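You operate a simulated robot arm through the tools that you are given. There is no shell and no other tool. Be economical: measure what you need, move in short steps, check, and stop when the job is done.

Carry out the task below with a simulated robot arm. There is one attempt and no reset: what you move stays moved.

TASK
Wind the reel cable in and set the brake.
Fine: tools socket off first, blue plug in the plug park. Where these are worked on the way, their far stop is far enough and under half their travel is too little: reel brake.

It is judged by the outcome, as a careful person would: the job done as asked, and still so three seconds after it is handed in. It fails if anything else is knocked over, pushed out of place, dropped, spilled or broken.

THE ROBOT
A 6-joint arm with a fingered hand, fixed in place. Base frame: the origin is at the foot of the arm, x ahead of it, y to its left, z up. Units: mm, degrees, N and s.
With the tool pointing down near the work surface it reaches from about 320 to 740 mm from the base axis. Its first joint turns from -115.0 to 115.0 degrees. Payload 4 kg.
The TCP is the grasp point between the finger pads, 26 mm short of the fingertips. In the tool frame z runs along the fingers and y along their closing line. Largest opening 132 mm; the body of the gripper starts 73 mm behind the TCP. The gripper is a hand of 4 fingers: y runs from the thumb to the fingers, the wrist lies at [0, 0, -239] in the tool frame.
Orientation is that of the tool frame in the base frame, as a unit quaternion [w, x, y, z]. With the fingers straight down and closing along the base's y, the tool's x points along the base's -x, its y along +y and its z along -z.

THE INTERFACE
- The arm moves only by the tool send_rows. Its argument "targets" is text: rows parted by semicolons, each of 6 numbers parted by spaces: the turn, a rotation vector about the tool's x, y, z in units of 120 degrees (1.0 is 120 degrees), then the shift along the tool's x, y, z in units of 200 mm (1.0 is 200 mm). In form: wx wy wz tx ty tz; .... A call has 1 to 20 rows; each row is the pose to reach, as a shift and turn from the pose commanded when the call began, along the tool's axes at that moment. A call with a number of a shift or a turn outside -1 to 1 is refused whole. Each row takes 0.2 s and may step no farther than 50 mm and 8.6 degrees from the row before; otherwise, the whole call is refused. Where a pose cannot be reached the arm comes as near as it can. A force on the tool above 50 N (or 10 N above the force at the start of the call, whichever is more), or a blocked arm, ends the call early, and 0.2 s more pass. In this call time passes only in rows, and 0.2 s behind the last. The reply holds the time, the measured pose of the TCP, the force on the tool along the base axes, the opening and the grip force, in the units named above and with some noise, with the torque about the TCP (base axes, N m) and any sound that the robot's microphone picked up.
- Cameras (640 x 400 px; columns grow to the right, rows downward): "scene" is fixed at [221.3, 648.8, 1778.4]; the picture's right is [-0.95, -0.30, 0.00], its down [-0.11, 0.36, -0.92] and it looks along [0.28, -0.88, -0.38] (base axes); focal length 328 px, centre (320, 200). "wrist" rides on the gripper at [68, 2, -97] in the tool frame; the picture's right is [-0.03, 1.00, 0.00], its down [-0.82, -0.02, -0.58] and it looks along [-0.58, -0.01, 0.82] (tool axes); focal length 270 px, centre (320, 200). There is no depth. A picture from a camera that has moved, and an enlarged one, comes with that camera's place and axes in the base frame and with its lens.
- capture(camera): a new picture of that camera. No time passes.
- slide_trunk(by): slides the trunk up (or, below 0, down) by that many mm; the arm rides with it, the base frame stays. It gives what a move gives, with no picture.
- move_fingers(finger1, finger2, finger3, thumb_bend): sets how far each is bent, from 0 (flat) to 1 (curled in); at 0.3 the hand is open as for a grip, at 0.7 the pads meet at the TCP. One left out holds its place. A second passes; each finger stops where it meets its share of the squeeze, and holds until it gets a number again. It is the only way to open and close the hand. It gives what a move gives, with no picture; readings hold the bend of each and the force on the fingers (four entries, about 0 where the hand has none), thumb and palm.
- close_up(camera, box): a new picture of the part [left, top, right, bottom] of that camera's present view, enlarged. No time passes.
- job_done(): hands the job in; it is judged then, once.

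Go step by step. Nothing tells you positions but the pictures and the camera data: compare them with the known pose of the tool, close in by small moves and look again before you grip or let go. The budget is 120 turns and 84 pictures, counting those below and the enlarged ones. Unless the task says otherwise, let go and move clear before handing in, and close with one line.

The tools are called after "Request:" as a command line: name --argument value ..., lists and objects as JSON in quotes. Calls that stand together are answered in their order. send_rows: Moves the arm, as the interface text tells. Its arguments: {"type":"object","properties":{"targets":{"type":"string"}},"required":["targets"]} The other tools are called the same way: slide_trunk (by) slides the trunk up or down; move_fingers (finger1, finger2, finger3, thumb_bend) moves the fingers one by one; capture (camera) takes a picture; close_up (camera, box) takes an enlarged picture of a part of a camera's view; job_done () hands the job in.

At the start:

```text
time: 0.0
tool_pos: [291.9, -164.4, 1486.0]
orientation: [0.0, -0.001, 1.0, 0.0]
force: [0.1, 0.3, -0.6]
wrist_torque: [0.01, 0.02, 0.01]
opening: 131.8
finger_force: 0.1
shape: jaw
bend: [0.3, 0.3, 0.3, 0.3]
finger forces: [0.1, 0.0, 0.0, 0.0, 0.0, 0.0]
trunk travel left (down, up): [-925.0, 65.0]
```

scene: 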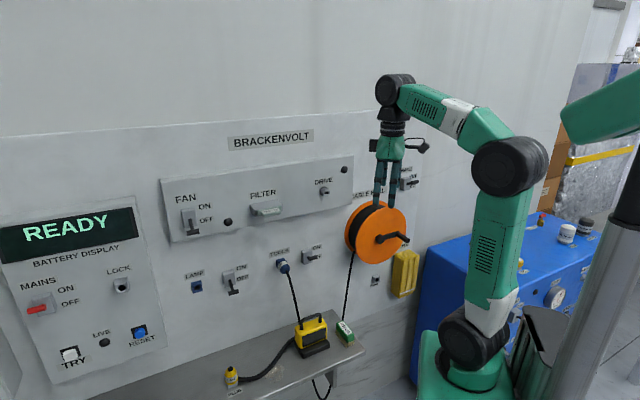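
wrist: 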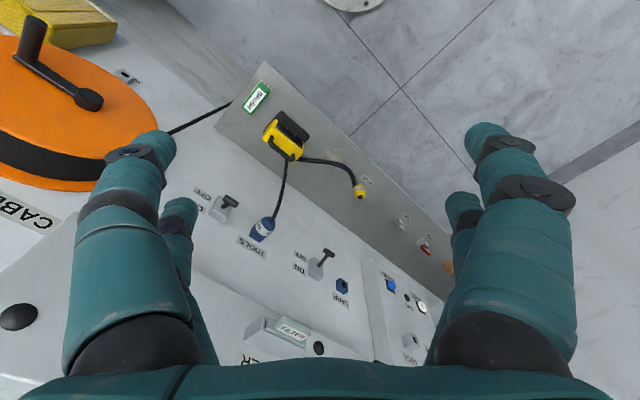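

I see a wall panel with a reel, a tools socket with the blue plug in it, switches, and a bench. I'll look closer at the relevant parts first.

Request:
close_up --camera "scene" --box '[330, 140, 450, 215]'

Request:
close_up --camera "scene" --box '[180, 230, 340, 330]'

Request:
close_up --camera "scene" --box '[310, 190, 450, 290]'

Request:
close_up --camera "scene" --box '[210, 290, 390, 400]'

```text
5.33 times, centred on (390, 178) of scene
camera zoom: at [221.3, 648.8, 1778.4], right [-0.95, -0.3, 0.0], down [-0.11, 0.36, -0.92], along [0.28, -0.88, -0.38], focal length 1748 px, centre (-53, 320)
```

zoom: 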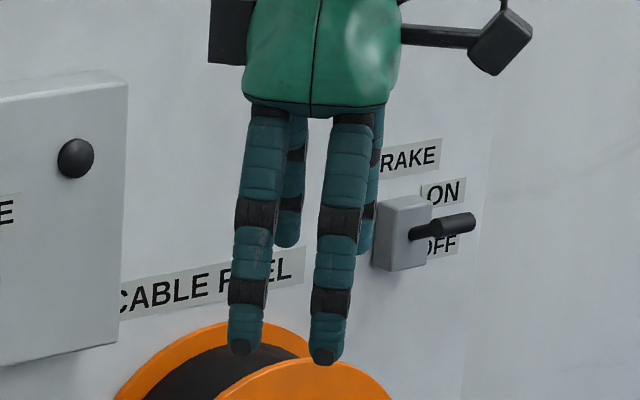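

```text
4.00 times, centred on (260, 280) of scene
camera zoom: at [221.3, 648.8, 1778.4], right [-0.95, -0.3, 0.0], down [-0.11, 0.36, -0.92], along [0.28, -0.88, -0.38], focal length 1311 px, centre (560, -120)
```

zoom: 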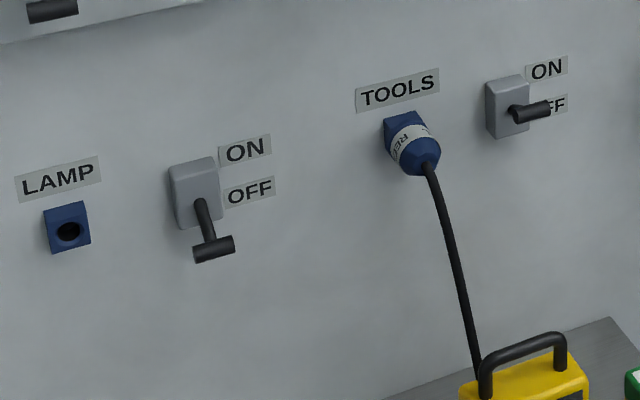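

```text
4.00 times, centred on (380, 240) of scene
camera zoom: at [221.3, 648.8, 1778.4], right [-0.95, -0.3, 0.0], down [-0.11, 0.36, -0.92], along [0.28, -0.88, -0.38], focal length 1311 px, centre (80, 40)
```

zoom: 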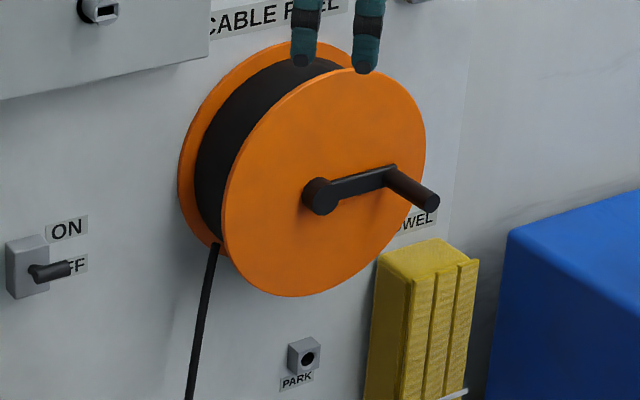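

```text
3.56 times, centred on (300, 345) of scene
camera zoom: at [221.3, 648.8, 1778.4], right [-0.95, -0.3, 0.0], down [-0.11, 0.36, -0.92], along [0.28, -0.88, -0.38], focal length 1165 px, centre (391, -316)
```

zoom: 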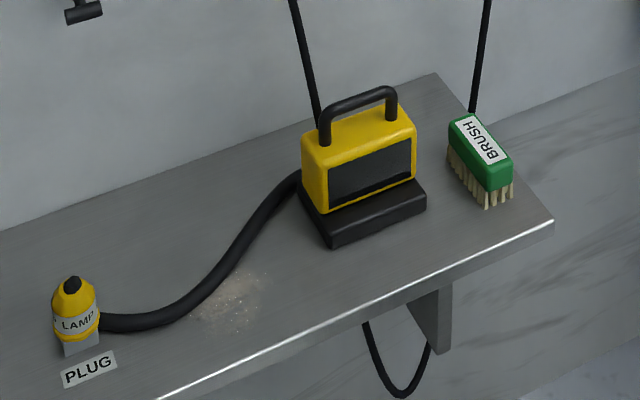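

The wall runs diagonally about 680 mm from the base, with the normal at roughly (-0.66, 0.75). I will pitch the hand forward while moving it towards the wall, so it points at the panel.

Request:
send_rows --targets "0 -0.0625 0 -0.083 0 0; 0 -0.125 0 -0.167 0 0; 0 -0.1875 0 -0.25 0 0; 0 -0.25 0 -0.333 0 0; 0 -0.3125 0 -0.417 0 0; 0 -0.375 0 -0.5 0 0; 0 -0.4375 0 -0.583 0 0; 0 -0.5 0 -0.667 0 0; 0 -0.5625 0 -0.75 0 0; 0 -0.625 0 -0.833 0 0; 0 -0.6875 0 -0.917 0 0; 0 -0.75 0 -1 0 0"

```text
time: 2.6
tool_pos: [489.4, -128.4, 1615.5]
orientation: [0.676, 0.014, 0.737, 0.003]
force: [0.4, -0.6, 0.9]
wrist_torque: [0.0, -0.02, -0.03]
opening: 131.6
finger_force: 0.1
shape: jaw
bend: [0.3, 0.3, 0.3, 0.3]
finger forces: [0.0, 0.0, 0.1, 0.0, 0.1, 0.0]
out of reach, approached as far as the arm can: row 10, 11, 12
trunk travel left (down, up): [-925.0, 65.0]
```

The hand now points along +x and the last rows were out of reach. Next I'll yaw towards the wall and see what the reported pose becomes.

Request:
send_rows --targets "0.0506 0 0 0 -0.0925 -0.03; 0.1012 0 0 0 -0.185 -0.06; 0.1519 0 0 0 -0.2775 -0.09; 0.2025 0 0 0 -0.37 -0.12; 0.253 0 0 0 -0.4625 -0.15; 0.3037 0 0 0 -0.555 -0.175; 0.3544 0 0 0 -0.6475 -0.205; 0.405 0 0 0 -0.74 -0.235"

Request:
capture --camera "wrist"

Request:
capture --camera "scene"

```text
time: 4.4
tool_pos: [437.8, -276.9, 1615.2]
orientation: [0.61, 0.294, 0.673, -0.298]
force: [-0.6, -0.2, 1.0]
wrist_torque: [0.01, 0.05, 0.05]
opening: 131.8
finger_force: 0.0
shape: jaw
bend: [0.3, 0.3, 0.3, 0.3]
finger forces: [0.0, 0.0, 0.1, 0.0, 0.1, 0.0]
out of reach, approached as far as the arm can: row 3, 4, 5, 6
trunk travel left (down, up): [-925.0, 65.0]
```

```text
77 pictures are left
camera wrist: at [371.5, -198.3, 1553.8], right [0.76, 0.65, -0.02], down [-0.32, 0.4, 0.86], along [0.56, -0.65, 0.51], focal length 270 px, centre (320, 200)
```

wrist: 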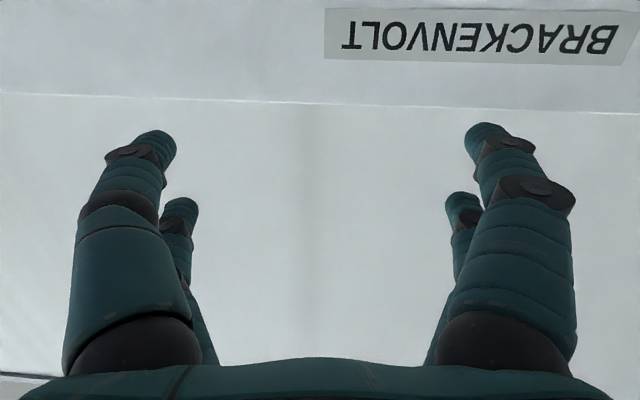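

```text
76 pictures are left
```

scene: 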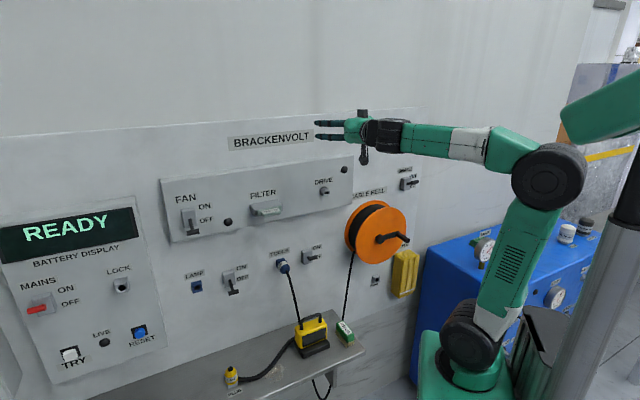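

The hand is facing the wall with the camera underneath. I'll slide the trunk down to bring the hand to the height of the switches.

Request:
slide_trunk --by -450

Request:
capture --camera "wrist"

Request:
capture --camera "scene"

```text
refused: -450 is not a number from -400 to 400
```

```text
75 pictures are left
camera wrist: at [371.5, -198.3, 1553.8], right [0.76, 0.65, -0.02], down [-0.32, 0.4, 0.86], along [0.56, -0.65, 0.51], focal length 270 px, centre (320, 200)
```

wrist: 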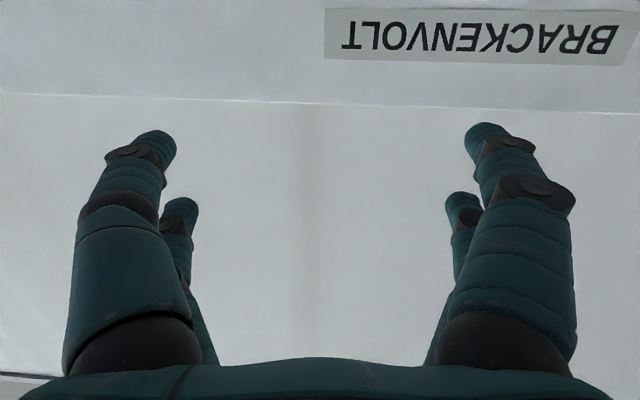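

```text
74 pictures are left
```

scene: 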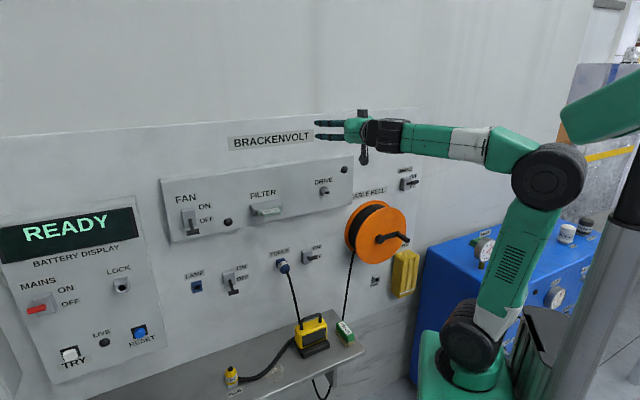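

The slide limit is 400 per call; I'll use -400 and look again.

Request:
slide_trunk --by -400

```text
time: 8.2
tool_pos: [437.8, -275.9, 1215.9]
orientation: [0.61, 0.29, 0.673, -0.3]
force: [0.0, 0.9, -0.9]
wrist_torque: [0.0, 0.02, -0.03]
opening: 131.9
finger_force: 0.0
shape: jaw
bend: [0.3, 0.3, 0.3, 0.3]
finger forces: [0.0, 0.1, 0.1, 0.0, 0.0, 0.1]
trunk travel left (down, up): [-525.0, 465.0]
```

Request:
capture --camera "wrist"

Request:
capture --camera "scene"

Request:
close_up --camera "scene" --box '[370, 150, 450, 200]'

```text
73 pictures are left
camera wrist: at [371.1, -198.8, 1154.3], right [0.76, 0.65, -0.02], down [-0.32, 0.4, 0.86], along [0.57, -0.64, 0.51], focal length 270 px, centre (320, 200)
```

wrist: 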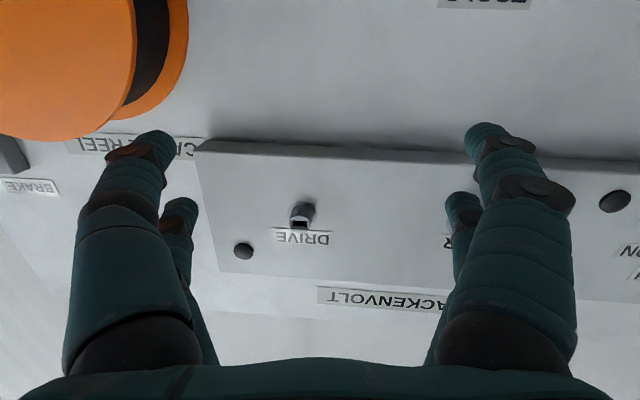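

```text
72 pictures are left
```

scene: 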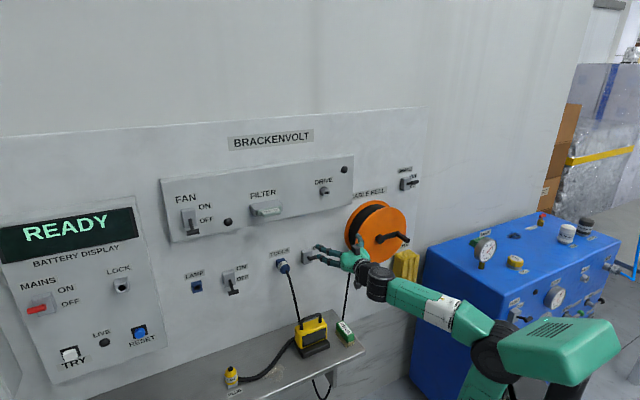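

```text
8.00 times, centred on (410, 175) of scene
camera zoom: at [221.3, 648.8, 1778.4], right [-0.95, -0.3, 0.0], down [-0.11, 0.36, -0.92], along [0.28, -0.88, -0.38], focal length 2622 px, centre (-400, 400)
```

zoom: 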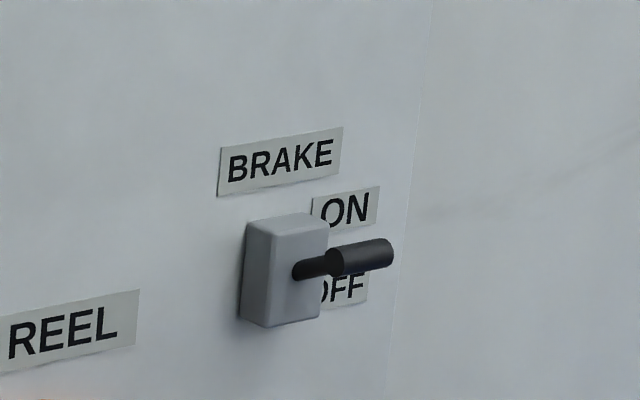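

Wall model: tangent t=(0.741, 0.672), outward normal (-0.672, 0.741), 724 mm away. The tools switch is at t≈183, z≈1075, the plug at t≈289, the park at t≈-204, z≈861, and the brake at t≈-252, z≈1319. I'll straighten the hand and go to view the tools switch.

Request:
send_rows --targets "-0.0124 -0.0358 0.023 0.13 0.06 0; -0.0124 -0.0358 0.023 0.27 0.11 0; -0.0124 -0.0358 0.023 0.4 0.17 0; -0.0124 -0.0358 0.023 0.53 0.22 0"

Request:
capture --camera "wrist"

```text
time: 9.2
tool_pos: [461.5, -245.2, 1106.9]
orientation: [0.646, 0.287, 0.646, -0.287]
force: [0.1, 0.2, -0.4]
wrist_torque: [0.0, 0.02, -0.03]
opening: 131.7
finger_force: 0.2
shape: jaw
bend: [0.3, 0.3, 0.3, 0.3]
finger forces: [0.0, 0.0, 0.0, 0.1, 0.1, 0.1]
trunk travel left (down, up): [-525.0, 465.0]
```

```text
70 pictures are left
camera wrist: at [398.0, -170.5, 1038.4], right [0.74, 0.67, 0.03], down [-0.4, 0.41, 0.82], along [0.54, -0.62, 0.58], focal length 270 px, centre (320, 200)
```

wrist: 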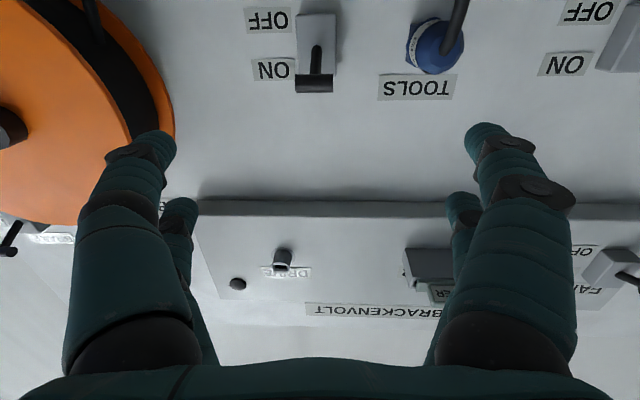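

The tools switch lever is up (ON), bar at t≈175, d≈664, z≈1097; it needs pushing down about 60 mm. I'll close the fingers to make a pusher and look at its shape.

Request:
move_fingers --finger1 0.7 --finger2 0.7 --finger3 0.7 --thumb_bend 0.7

Request:
send_rows --targets "0 0 0 -0.13 0 0.2; 0 0 0 -0.26 0 0.4"

Request:
capture --camera "wrist"

Request:
close_up --camera "scene" --box '[260, 200, 420, 300]'

```text
time: 10.2
tool_pos: [459.9, -244.2, 1106.3]
orientation: [0.646, 0.287, 0.646, -0.288]
force: [0.3, 1.0, 0.3]
wrist_torque: [0.0, 0.0, 0.03]
opening: 1.4
finger_force: 0.1
shape: fingers
bend: [0.7, 0.7, 0.7, 0.7]
finger forces: [0.0, 0.1, 0.0, 0.0, 0.1, 0.1]
trunk travel left (down, up): [-525.0, 465.0]
```

```text
time: 10.8
tool_pos: [514.0, -303.5, 1161.5]
orientation: [0.646, 0.288, 0.645, -0.288]
force: [-0.1, 0.5, 0.2]
wrist_torque: [0.01, 0.03, -0.01]
opening: 1.4
finger_force: 0.0
shape: fingers
bend: [0.7, 0.7, 0.7, 0.7]
finger forces: [0.1, 0.1, 0.0, 0.1, 0.0, 0.1]
trunk travel left (down, up): [-525.0, 465.0]
```

```text
69 pictures are left
camera wrist: at [451.1, -230.0, 1092.1], right [0.74, 0.67, 0.02], down [-0.4, 0.42, 0.82], along [0.54, -0.62, 0.58], focal length 270 px, centre (320, 200)
```

wrist: 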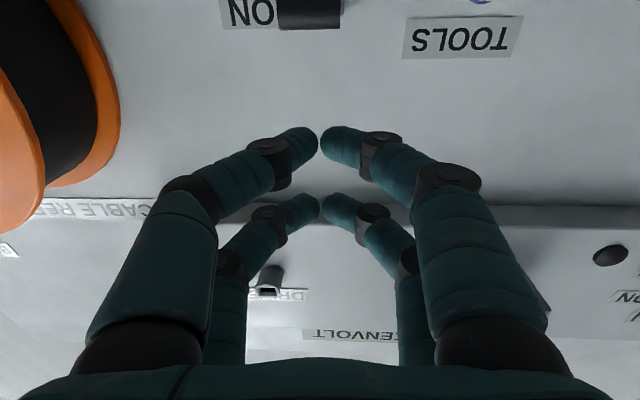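

```text
4.00 times, centred on (340, 250) of scene
camera zoom: at [221.3, 648.8, 1778.4], right [-0.95, -0.3, 0.0], down [-0.11, 0.36, -0.92], along [0.28, -0.88, -0.38], focal length 1311 px, centre (240, 0)
```

zoom: 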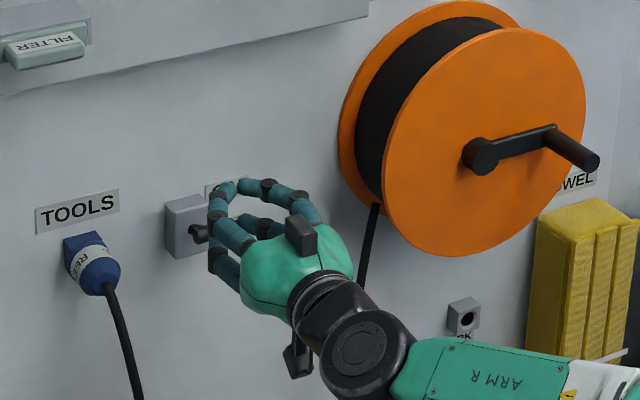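

The fingertips are above the bar and clear of the box above. I'll move forward 76 mm, so the tips overlap the bar from above.

Request:
send_rows --targets "0 0 0 0 0 0.19; 0 0 0 0 0 0.38"

Request:
capture --camera "wrist"

Request:
close_up --camera "scene" --box '[260, 210, 380, 285]'

```text
time: 11.4
tool_pos: [566.1, -360.8, 1159.7]
orientation: [0.646, 0.288, 0.646, -0.288]
force: [0.8, -0.1, 0.4]
wrist_torque: [-0.02, -0.03, 0.0]
opening: 1.6
finger_force: 0.1
shape: fingers
bend: [0.7, 0.7, 0.7, 0.7]
finger forces: [0.0, 0.0, 0.0, 0.1, 0.0, 0.1]
trunk travel left (down, up): [-525.0, 465.0]
```

```text
67 pictures are left
camera wrist: at [503.1, -286.7, 1091.3], right [0.74, 0.67, 0.02], down [-0.4, 0.42, 0.82], along [0.54, -0.62, 0.58], focal length 270 px, centre (320, 200)
```

wrist: 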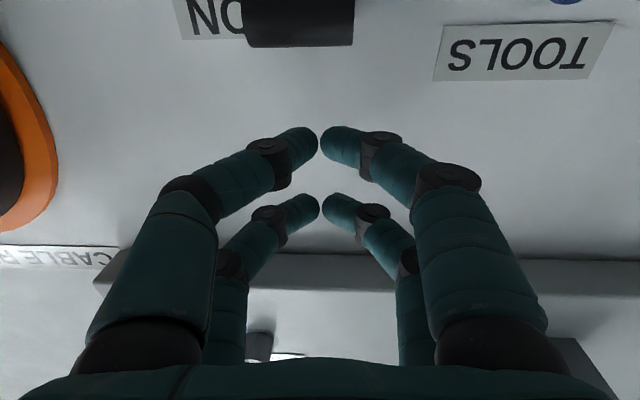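

```text
5.33 times, centred on (320, 248) of scene
camera zoom: at [221.3, 648.8, 1778.4], right [-0.95, -0.3, 0.0], down [-0.11, 0.36, -0.92], along [0.28, -0.88, -0.38], focal length 1748 px, centre (320, -53)
```

zoom: 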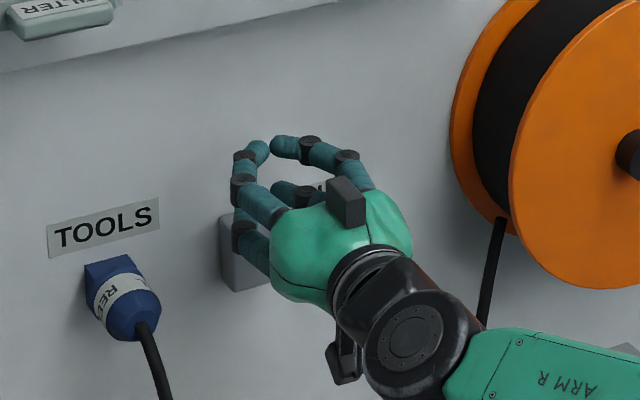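

The tips overlap the bar from above. Now I'll push straight down about 92 mm, and the force stop guards the end stop.

Request:
send_rows --targets "0 0 0 0.1 -0.03 0; 0 0 0 0.18 -0.03 0; 0 0 0 0.26 -0.03 0; 0 0 0 0.34 -0.03 0; 0 0 0 0.4 -0.03 0; 0 0 0 0.46 -0.03 0"

Request:
capture --camera "wrist"

```text
time: 12.8
tool_pos: [559.3, -364.2, 1076.9]
orientation: [0.651, 0.286, 0.641, -0.289]
force: [5.0, -2.1, 26.4]
wrist_torque: [-0.2, -0.52, -0.03]
opening: 3.5
finger_force: 13.1
shape: fingers
bend: [0.68, 0.7, 0.7, 0.7]
finger forces: [19.4, 0.0, 0.0, 0.0, 5.7, 0.0]
trunk travel left (down, up): [-525.0, 465.0]
```

```text
65 pictures are left
camera wrist: at [497.8, -290.6, 1006.2], right [0.74, 0.67, 0.03], down [-0.41, 0.42, 0.81], along [0.53, -0.61, 0.59], focal length 270 px, centre (320, 200)
```

wrist: 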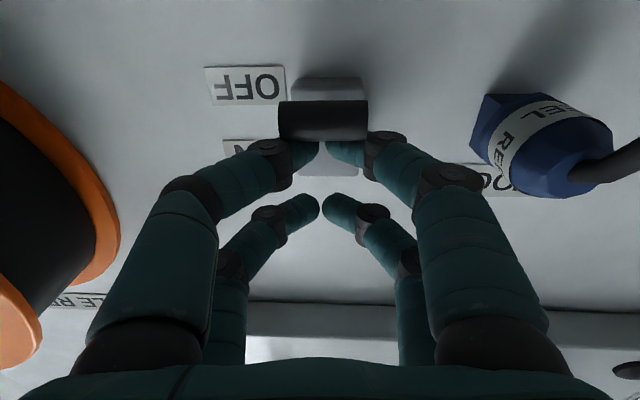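

The bar is near its lower stop. I'll press a few mm more, then back off and check.

Request:
send_rows --targets "0 0 0 0.03 0 0; 0 0 0 0.05 0 0"

Request:
send_rows --targets "0 0 0 -0.1 0 0; 0 0 0 -0.15 0 -0.2; 0 0 0 -0.15 0 -0.4"

Request:
capture --camera "wrist"

```text
time: 13.4
tool_pos: [559.0, -363.3, 1076.7]
orientation: [0.66, 0.285, 0.631, -0.292]
force: [1.1, 1.3, 13.6]
wrist_torque: [-0.03, -0.15, 0.02]
opening: 3.6
finger_force: 6.9
shape: fingers
bend: [0.68, 0.7, 0.7, 0.7]
finger forces: [9.7, 0.0, 0.0, 0.0, 4.8, 0.0]
trunk travel left (down, up): [-525.0, 465.0]
stopped in row 2: the force on the tool passed its limit at 52 N (the readings are from after the stop); the commanded pose is now the measured one
```

```text
time: 14.2
tool_pos: [506.0, -306.5, 1098.1]
orientation: [0.656, 0.286, 0.635, -0.292]
force: [-0.1, -0.7, -0.6]
wrist_torque: [-0.02, 0.02, -0.03]
opening: 1.5
finger_force: 0.0
shape: fingers
bend: [0.7, 0.7, 0.7, 0.7]
finger forces: [0.1, 0.0, 0.0, 0.1, 0.0, 0.0]
trunk travel left (down, up): [-525.0, 465.0]
```

```text
64 pictures are left
camera wrist: at [446.4, -232.6, 1026.9], right [0.74, 0.67, 0.03], down [-0.42, 0.43, 0.8], along [0.52, -0.61, 0.6], focal length 270 px, centre (320, 200)
```

wrist: 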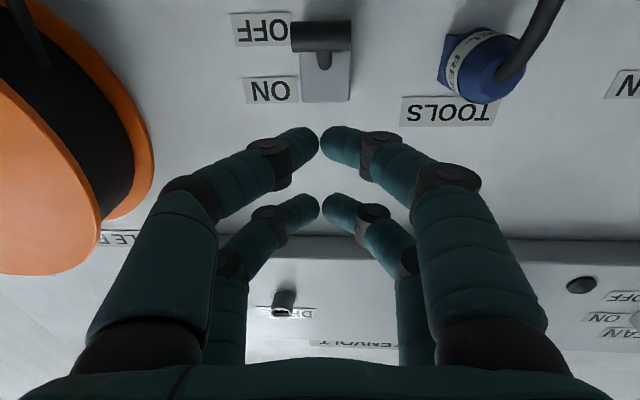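

The tools switch is OFF. Next comes the blue plug: I'll open the hand and centre in front of the plug (t≈288, z≈1070).

Request:
move_fingers --finger1 0.35 --finger2 0.35 --finger3 0.35 --thumb_bend 0.35

Request:
send_rows --targets "0 0.0145 0 0.05 0.2 0; 0 0.0145 0 0.1 0.4 0; 0 0.0145 0 0.14 0.595 0"

Request:
capture --camera "wrist"

Request:
close_up --camera "scene" --box '[230, 220, 350, 295]'

```text
time: 15.2
tool_pos: [507.3, -304.5, 1099.2]
orientation: [0.655, 0.286, 0.635, -0.291]
force: [-0.1, -0.2, -0.8]
wrist_torque: [0.0, 0.04, 0.0]
opening: 115.9
finger_force: 0.0
shape: fingers
bend: [0.35, 0.35, 0.35, 0.35]
finger forces: [0.0, 0.1, 0.0, 0.0, 0.0, 0.1]
trunk travel left (down, up): [-525.0, 465.0]
```

```text
time: 16.0
tool_pos: [596.5, -223.5, 1072.8]
orientation: [0.646, 0.29, 0.645, -0.287]
force: [-0.4, -1.2, -0.1]
wrist_torque: [-0.04, 0.01, 0.04]
opening: 116.2
finger_force: 0.1
shape: fingers
bend: [0.35, 0.35, 0.35, 0.35]
finger forces: [0.1, 0.0, 0.0, 0.0, 0.0, 0.1]
trunk travel left (down, up): [-525.0, 465.0]
```

```text
63 pictures are left
camera wrist: at [534.7, -150.8, 1003.2], right [0.74, 0.67, 0.03], down [-0.4, 0.41, 0.82], along [0.53, -0.62, 0.58], focal length 270 px, centre (320, 200)
```

wrist: 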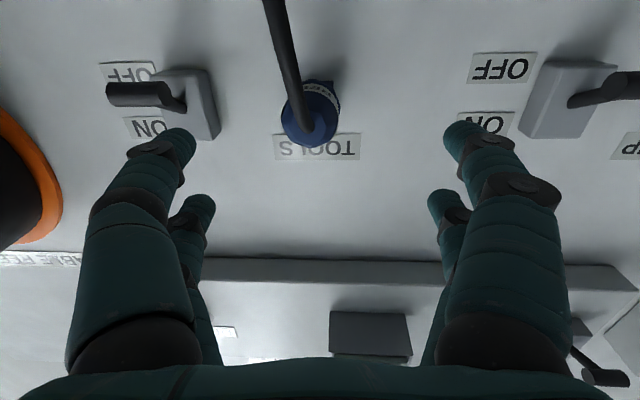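

```text
5.33 times, centred on (290, 258) of scene
camera zoom: at [221.3, 648.8, 1778.4], right [-0.95, -0.3, 0.0], down [-0.11, 0.36, -0.92], along [0.28, -0.88, -0.38], focal length 1748 px, centre (480, -107)
```

zoom: 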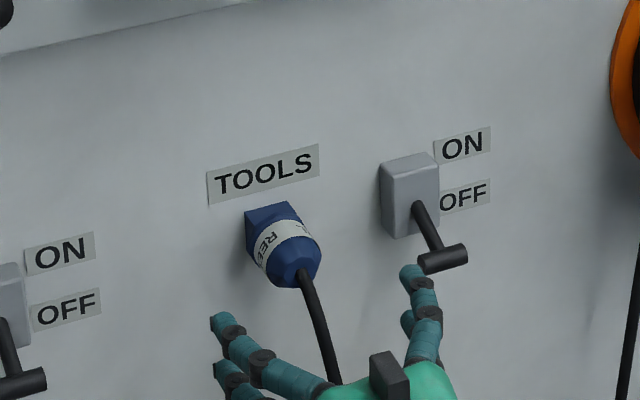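

The plug sits straight ahead at t≈286, z≈1068, about 41 mm in diameter. I'll advance so the fingers straddle it.

Request:
send_rows --targets "0 0 0 0.02 -0.03 0.2; 0 0 0 0.02 -0.03 0.38; 0 0 0 0.02 -0.03 0.52"

Request:
capture --camera "wrist"

Request:
close_up --camera "scene" --box '[230, 220, 350, 295]'

```text
time: 16.8
tool_pos: [660.4, -307.8, 1068.4]
orientation: [0.646, 0.291, 0.645, -0.287]
force: [0.3, -0.5, 0.3]
wrist_torque: [0.03, 0.02, 0.01]
opening: 116.2
finger_force: 0.1
shape: fingers
bend: [0.35, 0.35, 0.35, 0.35]
finger forces: [0.1, 0.1, 0.0, 0.0, 0.0, 0.0]
trunk travel left (down, up): [-525.0, 465.0]
```

```text
61 pictures are left
camera wrist: at [599.0, -234.0, 999.3], right [0.75, 0.67, 0.03], down [-0.4, 0.41, 0.82], along [0.53, -0.62, 0.58], focal length 270 px, centre (320, 200)
```

wrist: 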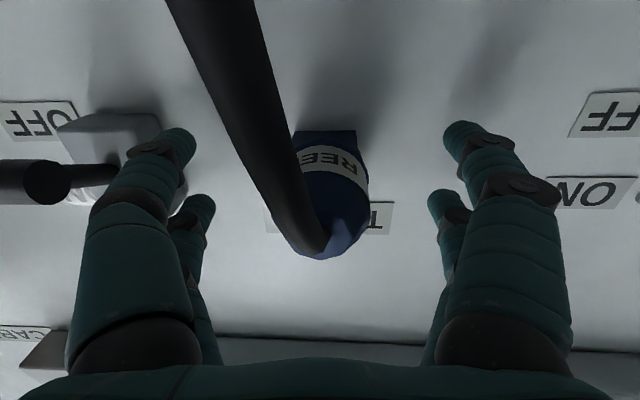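

```text
5.33 times, centred on (290, 258) of scene
camera zoom: at [221.3, 648.8, 1778.4], right [-0.95, -0.3, 0.0], down [-0.11, 0.36, -0.92], along [0.28, -0.88, -0.38], focal length 1748 px, centre (480, -107)
```

zoom: 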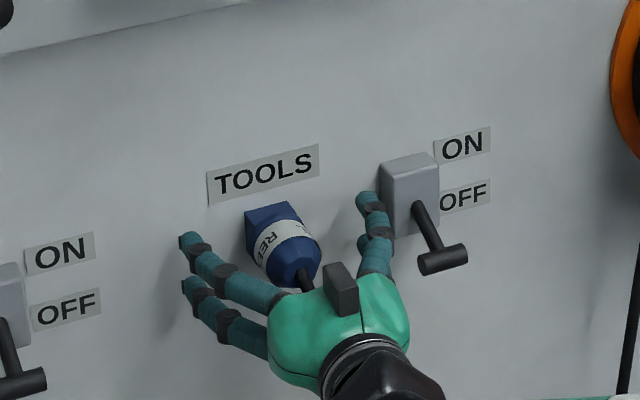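

The fingers straddle the plug, with the plug about 4 mm to the right. I'll nudge over and close.

Request:
send_rows --targets "0 0 0 0 0.022 0.015"

Request:
move_fingers --finger1 0.7 --finger2 0.7 --finger3 0.7 --thumb_bend 0.7

Request:
capture --camera "wrist"

```text
time: 17.2
tool_pos: [665.4, -306.2, 1068.1]
orientation: [0.646, 0.291, 0.645, -0.287]
force: [0.4, -0.3, 0.8]
wrist_torque: [0.01, -0.03, -0.03]
opening: 116.2
finger_force: 0.0
shape: fingers
bend: [0.35, 0.35, 0.35, 0.35]
finger forces: [0.0, 0.1, 0.0, 0.0, 0.0, 0.0]
trunk travel left (down, up): [-525.0, 465.0]
```

```text
time: 18.2
tool_pos: [666.3, -307.2, 1067.1]
orientation: [0.646, 0.291, 0.645, -0.286]
force: [-2.3, -4.5, -3.2]
wrist_torque: [0.12, -0.05, -0.04]
opening: 17.5
finger_force: 12.2
shape: fingers
bend: [0.64, 0.63, 0.6, 0.68]
finger forces: [3.9, 5.3, 8.3, 0.0, 5.9, 0.1]
trunk travel left (down, up): [-525.0, 465.0]
```

```text
59 pictures are left
camera wrist: at [603.9, -233.3, 998.7], right [0.75, 0.67, 0.03], down [-0.4, 0.41, 0.82], along [0.53, -0.62, 0.58], focal length 270 px, centre (320, 200)
```

wrist: 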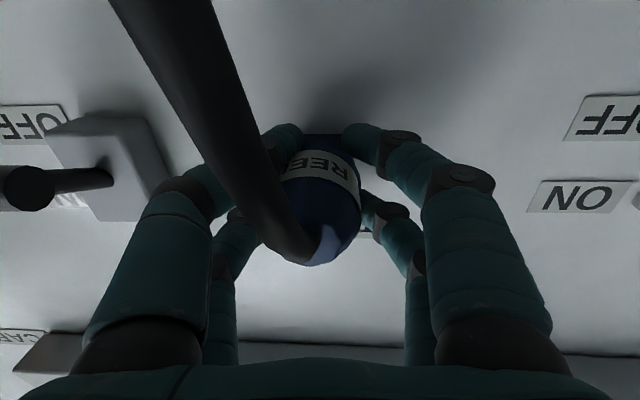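

The fingertips look to be at the plug/socket joint. I'll loosen slightly, back off 11 mm and regrip on the plug body.

Request:
move_fingers --finger1 0.5 --finger2 0.5 --finger3 0.5 --thumb_bend 0.5

Request:
send_rows --targets "0 0 0 0 0 -0.055"

Request:
move_fingers --finger1 0.75 --finger2 0.75 --finger3 0.75 --thumb_bend 0.75

Request:
capture --camera "wrist"

```text
time: 19.2
tool_pos: [666.3, -307.8, 1067.7]
orientation: [0.646, 0.291, 0.645, -0.287]
force: [-0.2, -0.4, -0.4]
wrist_torque: [-0.01, -0.01, 0.01]
opening: 65.3
finger_force: 0.0
shape: fingers
bend: [0.5, 0.5, 0.5, 0.5]
finger forces: [0.0, 0.0, 0.1, 0.1, 0.1, 0.1]
trunk travel left (down, up): [-525.0, 465.0]
```

```text
time: 19.6
tool_pos: [657.5, -297.9, 1068.5]
orientation: [0.646, 0.29, 0.645, -0.287]
force: [-0.7, 0.5, 0.0]
wrist_torque: [0.01, 0.02, 0.01]
opening: 65.2
finger_force: 0.1
shape: fingers
bend: [0.5, 0.5, 0.5, 0.5]
finger forces: [0.0, 0.0, 0.1, 0.1, 0.0, 0.0]
trunk travel left (down, up): [-525.0, 465.0]
```

```text
time: 20.6
tool_pos: [658.0, -299.1, 1068.0]
orientation: [0.646, 0.291, 0.645, -0.287]
force: [-3.9, -11.0, 1.4]
wrist_torque: [-0.14, 0.01, -0.19]
opening: 14.4
finger_force: 15.6
shape: fingers
bend: [0.7, 0.66, 0.62, 0.67]
finger forces: [5.5, 7.4, 7.9, 0.0, 11.3, 0.1]
trunk travel left (down, up): [-525.0, 465.0]
```

```text
58 pictures are left
camera wrist: at [596.0, -225.5, 999.5], right [0.75, 0.67, 0.03], down [-0.4, 0.41, 0.82], along [0.53, -0.62, 0.58], focal length 270 px, centre (320, 200)
```

wrist: 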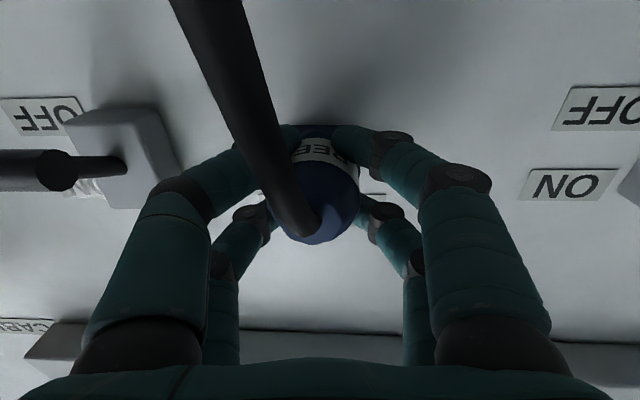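

The fingers are on the label ring of the plug. I'll pull straight out.

Request:
send_rows --targets "0 0 0 0 0 -0.05; 0 0 0 0 0 -0.1; 0 0 0 0 0 -0.16; 0 0 0 0 0 -0.22; 0 0 0 0 0 -0.3; 0 0 0 0 0 -0.38"

Request:
capture --camera "wrist"

Request:
close_up --camera "scene" --box '[220, 220, 380, 320]'

```text
time: 22.0
tool_pos: [607.3, -242.6, 1069.0]
orientation: [0.646, 0.29, 0.645, -0.287]
force: [-0.7, -0.2, -0.3]
wrist_torque: [0.0, 0.0, 0.0]
opening: 13.6
finger_force: 17.9
shape: fingers
bend: [0.7, 0.66, 0.64, 0.68]
finger forces: [8.0, 10.1, 5.9, 0.0, 10.5, 0.0]
trunk travel left (down, up): [-525.0, 465.0]
```

```text
57 pictures are left
camera wrist: at [545.4, -167.8, 999.5], right [0.74, 0.67, 0.03], down [-0.4, 0.41, 0.82], along [0.53, -0.62, 0.58], focal length 270 px, centre (320, 200)
```

wrist: 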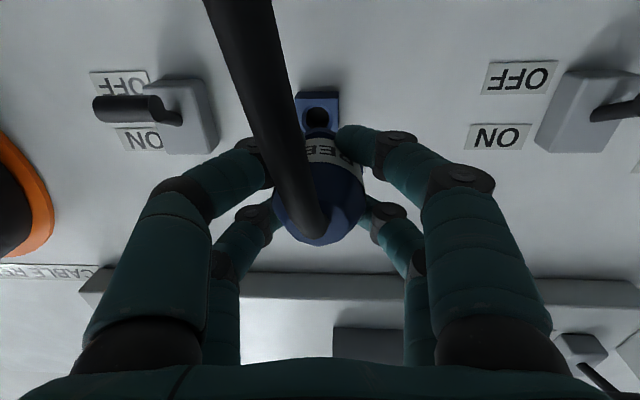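

```text
4.00 times, centred on (300, 270) of scene
camera zoom: at [221.3, 648.8, 1778.4], right [-0.95, -0.3, 0.0], down [-0.11, 0.36, -0.92], along [0.28, -0.88, -0.38], focal length 1311 px, centre (400, -80)
```

zoom: 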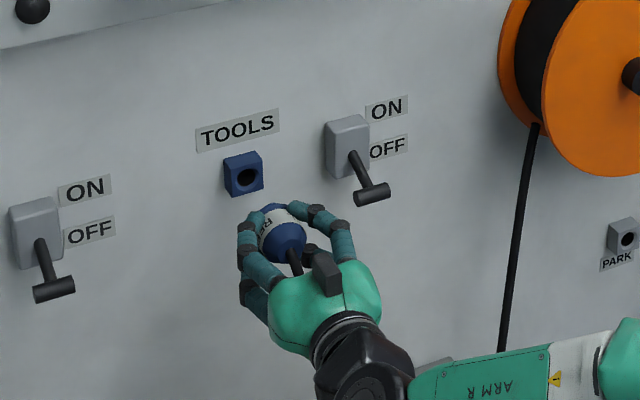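

The plug is out and the socket empty. I'll check the whole scene to see how the cable runs before carrying it to the park.

Request:
close_up --camera "scene" --box '[200, 200, 520, 400]'

```text
2.00 times, centred on (360, 300) of scene
camera zoom: at [221.3, 648.8, 1778.4], right [-0.95, -0.3, 0.0], down [-0.11, 0.36, -0.92], along [0.28, -0.88, -0.38], focal length 656 px, centre (240, 0)
```

zoom: 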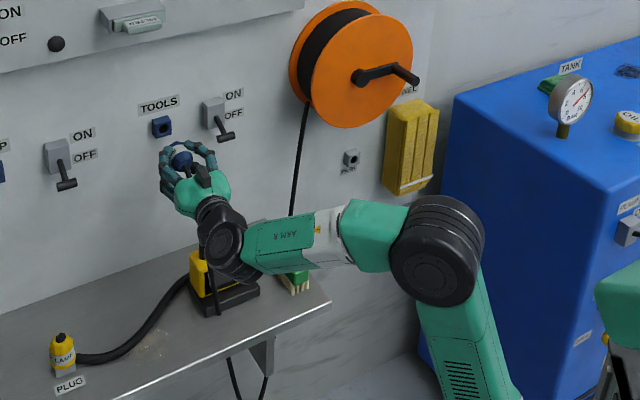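

The park sits at about t≈-157, z≈863 below the reel. I'll pull back a little and carry the plug down and to the right, staying above the lamp and below the reel.

Request:
send_rows --targets "0 0 0 0.05 -0.05 -0.12; 0 0 0 0.12 -0.2 -0.24; 0 0 0 0.22 -0.38 -0.24; 0 0 0 0.33 -0.57 -0.24; 0 0 0 0.44 -0.76 -0.24; 0 0 0 0.55 -0.95 -0.24"

Request:
capture --camera "wrist"

Request:
close_up --camera "scene" --box '[200, 200, 520, 400]'

```text
time: 23.4
tool_pos: [436.7, -329.9, 956.7]
orientation: [0.645, 0.292, 0.645, -0.288]
force: [0.1, -0.2, -0.8]
wrist_torque: [-0.04, -0.03, -0.02]
opening: 13.6
finger_force: 17.9
shape: fingers
bend: [0.7, 0.66, 0.64, 0.68]
finger forces: [8.2, 10.6, 6.0, 0.0, 11.2, 0.0]
out of reach, approached as far as the arm can: row 6
trunk travel left (down, up): [-525.0, 465.0]
```

```text
54 pictures are left
camera wrist: at [375.4, -255.0, 888.6], right [0.75, 0.66, 0.03], down [-0.4, 0.42, 0.82], along [0.53, -0.62, 0.58], focal length 270 px, centre (320, 200)
```

wrist: 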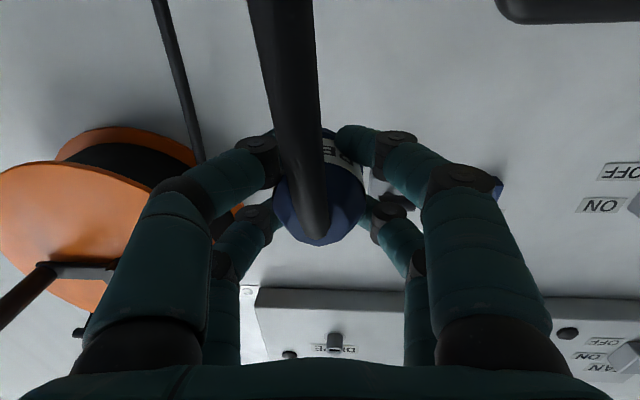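

```text
2.00 times, centred on (360, 300) of scene
camera zoom: at [221.3, 648.8, 1778.4], right [-0.95, -0.3, 0.0], down [-0.11, 0.36, -0.92], along [0.28, -0.88, -0.38], focal length 656 px, centre (240, 0)
```

zoom: 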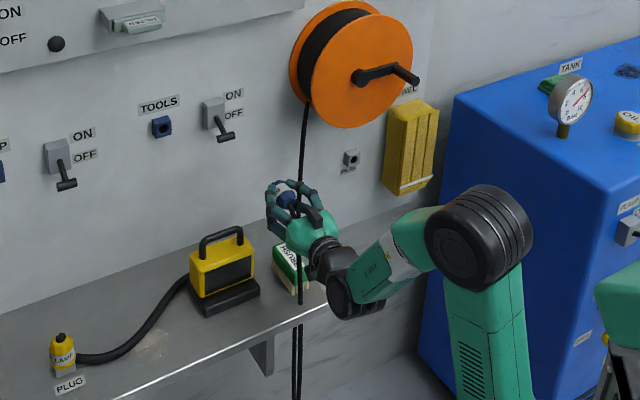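

The arm is folded near its limit, so I'll lower the trunk 90 mm, which also brings the hand to the park height.

Request:
slide_trunk --by -90

Request:
send_rows --targets "0 0 0 0 -0.2 0; 0 0 0 0 -0.4 0; 0 0 0 0 -0.6 0; 0 0 0 0 -0.8 0; 0 0 0 0 -0.95 0"

```text
time: 24.7
tool_pos: [436.7, -328.6, 868.4]
orientation: [0.645, 0.293, 0.644, -0.289]
force: [0.0, 0.3, 0.8]
wrist_torque: [0.02, 0.03, 0.0]
opening: 13.6
finger_force: 17.6
shape: fingers
bend: [0.7, 0.66, 0.64, 0.68]
finger forces: [8.1, 10.5, 6.1, 0.0, 11.1, 0.0]
trunk travel left (down, up): [-435.0, 555.0]
```

```text
time: 25.9
tool_pos: [419.2, -326.8, 879.9]
orientation: [0.643, 0.297, 0.643, -0.292]
force: [0.0, 0.1, -0.1]
wrist_torque: [-0.03, 0.03, 0.0]
opening: 13.4
finger_force: 18.2
shape: fingers
bend: [0.7, 0.66, 0.64, 0.68]
finger forces: [8.2, 10.6, 6.1, 0.0, 11.2, 0.0]
out of reach, approached as far as the arm can: row 1, 2, 3, 4, 5
trunk travel left (down, up): [-435.0, 555.0]
```

The wrist is too close to the base. I'll move further out (d≈585) and then sideways.

Request:
send_rows --targets "0 0 0 0.02 0 0.16; 0 0 0 0.04 -0.05 0.31; 0 0 0 0.06 -0.22 0.31; 0 0 0 0.07 -0.4 0.31; 0 0 0 0.07 -0.6 0.31; 0 0 0 0.07 -0.8 0.31; 0 0 0 0.07 -0.98 0.31"

Request:
capture --camera "wrist"

Request:
capture --camera "scene"

```text
time: 27.5
tool_pos: [428.1, -394.2, 896.6]
orientation: [0.626, 0.324, 0.636, -0.315]
force: [-0.6, 0.1, -0.1]
wrist_torque: [-0.02, -0.04, -0.02]
opening: 13.2
finger_force: 18.0
shape: fingers
bend: [0.7, 0.66, 0.64, 0.68]
finger forces: [8.5, 10.8, 6.3, 0.0, 11.3, 0.1]
out of reach, approached as far as the arm can: row 1, 2, 3, 4, 5, 6, 7
trunk travel left (down, up): [-435.0, 555.0]
```

```text
52 pictures are left
camera wrist: at [373.6, -312.7, 829.8], right [0.81, 0.59, 0.03], down [-0.35, 0.44, 0.83], along [0.47, -0.68, 0.56], focal length 270 px, centre (320, 200)
```

wrist: 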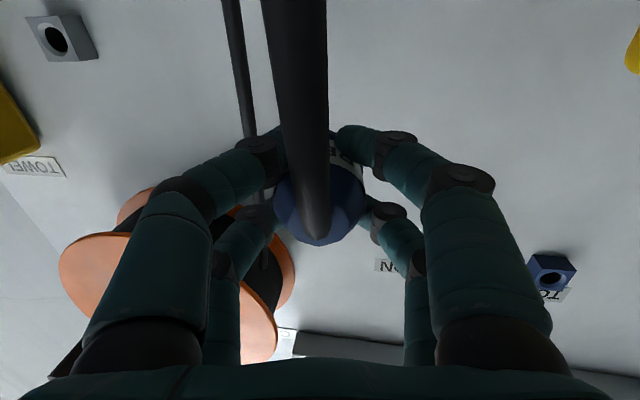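

```text
51 pictures are left
```

scene: 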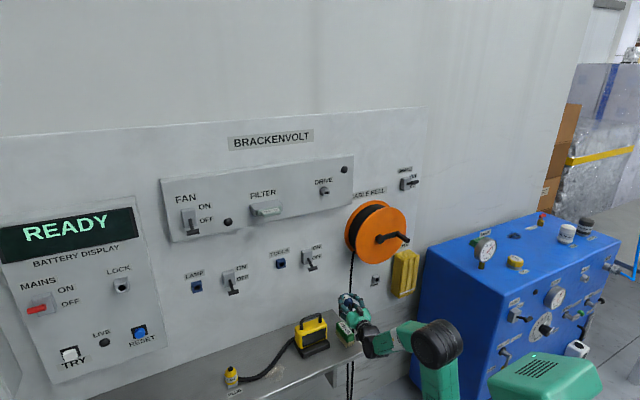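

This seems to be a wrist limit that depends on the hand's height relative to the trunk. I'll raise the hand and return left and straight, then lower the trunk further.

Request:
send_rows --targets "-0.01 -0.002 0 -0.1 0.1 -0.06; -0.02 -0.004 0 -0.2 0.2 -0.12; -0.03 -0.006 0 -0.32 0.28 -0.18; -0.04 -0.008 0 -0.45 0.3 -0.2; -0.049 -0.009 0 -0.58 0.3 -0.2"

Request:
slide_trunk --by -130

```text
time: 28.7
tool_pos: [457.4, -328.3, 1014.6]
orientation: [0.647, 0.289, 0.645, -0.286]
force: [0.4, -0.1, -0.1]
wrist_torque: [0.02, -0.01, -0.01]
opening: 13.2
finger_force: 18.8
shape: fingers
bend: [0.7, 0.66, 0.64, 0.68]
finger forces: [8.6, 11.1, 6.7, 0.1, 11.6, 0.1]
trunk travel left (down, up): [-435.0, 555.0]
```

```text
time: 30.3
tool_pos: [457.4, -328.5, 884.9]
orientation: [0.647, 0.288, 0.646, -0.286]
force: [0.0, -0.6, -1.3]
wrist_torque: [0.0, 0.01, -0.03]
opening: 13.1
finger_force: 19.1
shape: fingers
bend: [0.7, 0.66, 0.64, 0.68]
finger forces: [8.6, 11.2, 6.7, 0.0, 11.6, 0.1]
trunk travel left (down, up): [-305.0, 685.0]
```

Now I'll try sideways again towards t≈-150.

Request:
send_rows --targets "0 0 0 0 -0.2 0.05; 0 0 0 0 -0.4 0.1; 0 0 0 0 -0.6 0.15; 0 0 0 0 -0.8 0.15; 0 0 0 0 -1.0 0.15"

```text
time: 31.5
tool_pos: [418.4, -405.4, 913.3]
orientation: [0.631, 0.313, 0.642, -0.304]
force: [1.0, -0.2, -0.5]
wrist_torque: [0.04, 0.01, 0.0]
opening: 12.9
finger_force: 19.6
shape: fingers
bend: [0.7, 0.66, 0.64, 0.68]
finger forces: [8.9, 11.5, 6.9, 0.0, 11.6, 0.0]
out of reach, approached as far as the arm can: row 2, 3, 4, 5
trunk travel left (down, up): [-305.0, 685.0]
```

It's limited by the wrist's relative yaw when the hand is level. I'll switch to the other wrist branch: go left and up, pitch the hand down, align it with the arm plane (t≈0), then pitch back up there.

Request:
send_rows --targets "-0.01 -0.003 0 -0.1 0.11 -0.05; -0.02 -0.006 0 -0.2 0.22 -0.1; -0.0325 -0.0095 0 -0.3 0.33 -0.15"

Request:
send_rows --targets "0 0.069 0 0 0 0; 0 0.138 0 0 0 0; 0 0.207 0 0 0 0; 0 0.276 0 0 0 0; 0 0.345 0 0 0 0; 0 0.414 0 0 0 0; 0 0.483 0 0 0 0; 0 0.552 0 0 0 0; 0 0.621 0 0 0 0"

Request:
capture --camera "scene"

```text
time: 32.3
tool_pos: [450.8, -342.6, 972.1]
orientation: [0.649, 0.287, 0.645, -0.284]
force: [0.3, 0.3, -0.3]
wrist_torque: [0.0, 0.01, -0.01]
opening: 12.7
finger_force: 19.5
shape: fingers
bend: [0.7, 0.66, 0.64, 0.68]
finger forces: [8.7, 11.5, 7.1, 0.0, 12.0, 0.1]
trunk travel left (down, up): [-305.0, 685.0]
```

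```text
time: 34.3
tool_pos: [416.2, -313.0, 923.6]
orientation: [0.142, 0.4, 0.903, -0.06]
force: [0.2, 0.5, -0.4]
wrist_torque: [0.0, 0.02, -0.02]
opening: 9.5
finger_force: 19.0
shape: fingers
bend: [0.71, 0.66, 0.64, 0.67]
finger forces: [7.1, 10.6, 8.7, 0.0, 11.5, 0.0]
out of reach, approached as far as the arm can: row 7, 8, 9
trunk travel left (down, up): [-305.0, 685.0]
```

```text
50 pictures are left
```

scene: 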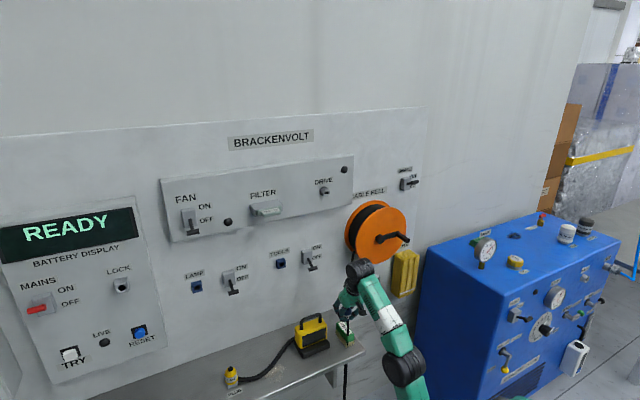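

The hand is pitched down about 72° and the forearm now rises to the wrist. I'll move right to the arm plane (t≈0) and check the plug in the grip.

Request:
send_rows --targets "0 0 0 0 -0.16 0; 0 0 0 0 -0.32 0; 0 0 0 0 -0.48 0"

Request:
capture --camera "wrist"

```text
time: 35.1
tool_pos: [347.3, -376.5, 923.3]
orientation: [0.126, 0.402, 0.906, -0.052]
force: [0.5, -0.9, -1.0]
wrist_torque: [-0.01, 0.03, 0.0]
opening: 9.0
finger_force: 18.5
shape: fingers
bend: [0.71, 0.66, 0.64, 0.67]
finger forces: [7.2, 10.6, 8.7, 0.1, 11.3, 0.0]
trunk travel left (down, up): [-305.0, 685.0]
```

```text
49 pictures are left
camera wrist: at [286.4, -307.9, 996.7], right [0.76, 0.65, 0.01], down [0.4, -0.48, 0.78], along [0.51, -0.58, -0.63], focal length 270 px, centre (320, 200)
```

wrist: 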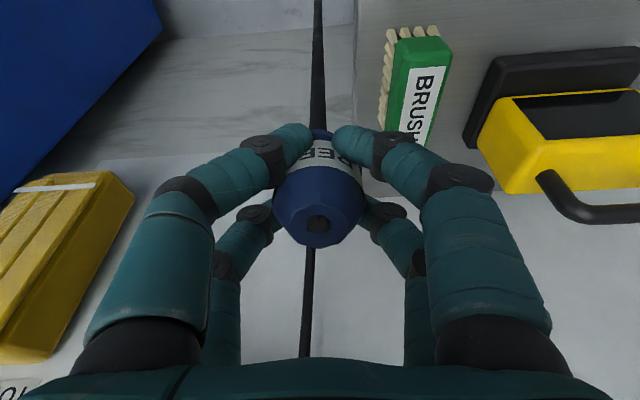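

The plug is still firmly held and the hand is in the arm plane. I'll now pitch back up within that plane.

Request:
send_rows --targets "0 -0.069 0 -0.028 0 0.025; 0 -0.138 0 -0.056 0 0.05; 0 -0.207 0 -0.083 0 0.075; 0 -0.276 0 -0.11 0 0.1; 0 -0.345 0 -0.14 0 0.125; 0 -0.414 0 -0.167 0 0.15; 0 -0.483 0 -0.194 0 0.175; 0 -0.552 0 -0.222 0 0.2; 0 -0.622 0 -0.25 0 0.226"

```text
time: 37.1
tool_pos: [383.2, -411.6, 922.2]
orientation: [0.577, 0.318, 0.708, -0.254]
force: [-0.5, -0.4, 0.3]
wrist_torque: [0.0, 0.0, -0.02]
opening: 6.7
finger_force: 20.0
shape: fingers
bend: [0.71, 0.66, 0.64, 0.71]
finger forces: [8.6, 10.9, 9.3, 0.1, 10.2, 0.1]
out of reach, approached as far as the arm can: row 8, 9
trunk travel left (down, up): [-305.0, 685.0]
```

The pitch-up is limited by height relative to the trunk. I'll raise the hand 150 mm while levelling it, backing off the wall slightly, and then lower the trunk.

Request:
send_rows --targets "0 0 0 -0.12 0 -0.1; 0 0 0 -0.25 0 -0.2; 0 -0.02 0 -0.4 0 -0.25; 0 -0.06 0 -0.55 0 -0.3; 0 -0.1 0 -0.7 0 -0.32"

Request:
capture --camera "wrist"

Request:
close_up --camera "scene" --box '[300, 170, 540, 400]'

```text
time: 38.3
tool_pos: [359.6, -387.0, 1071.7]
orientation: [0.648, 0.289, 0.643, -0.287]
force: [0.7, -0.2, -0.4]
wrist_torque: [-0.01, -0.06, -0.02]
opening: 6.1
finger_force: 19.5
shape: fingers
bend: [0.71, 0.66, 0.64, 0.71]
finger forces: [8.9, 11.1, 9.3, 0.0, 9.8, 0.0]
trunk travel left (down, up): [-305.0, 685.0]
```

```text
48 pictures are left
camera wrist: at [297.5, -313.8, 1002.6], right [0.74, 0.67, 0.03], down [-0.41, 0.42, 0.81], along [0.53, -0.62, 0.58], focal length 270 px, centre (320, 200)
```

wrist: 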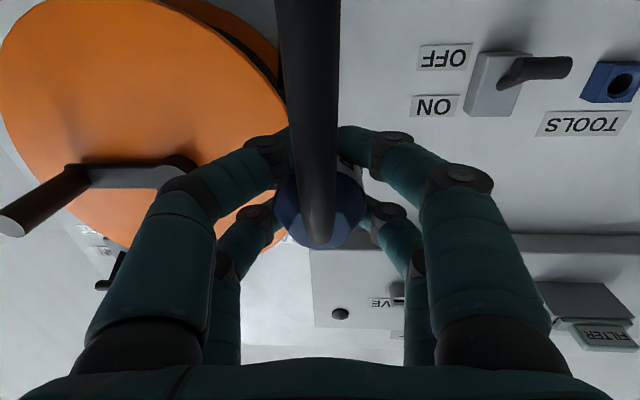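

```text
1.74 times, centred on (420, 285) of scene
camera zoom: at [221.3, 648.8, 1778.4], right [-0.95, -0.3, 0.0], down [-0.11, 0.36, -0.92], along [0.28, -0.88, -0.38], focal length 570 px, centre (146, 52)
```

zoom: 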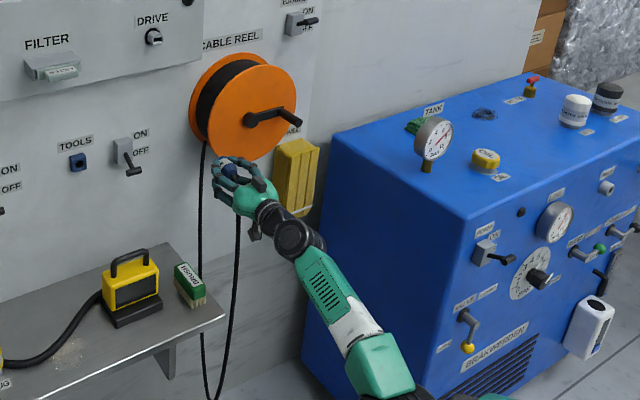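

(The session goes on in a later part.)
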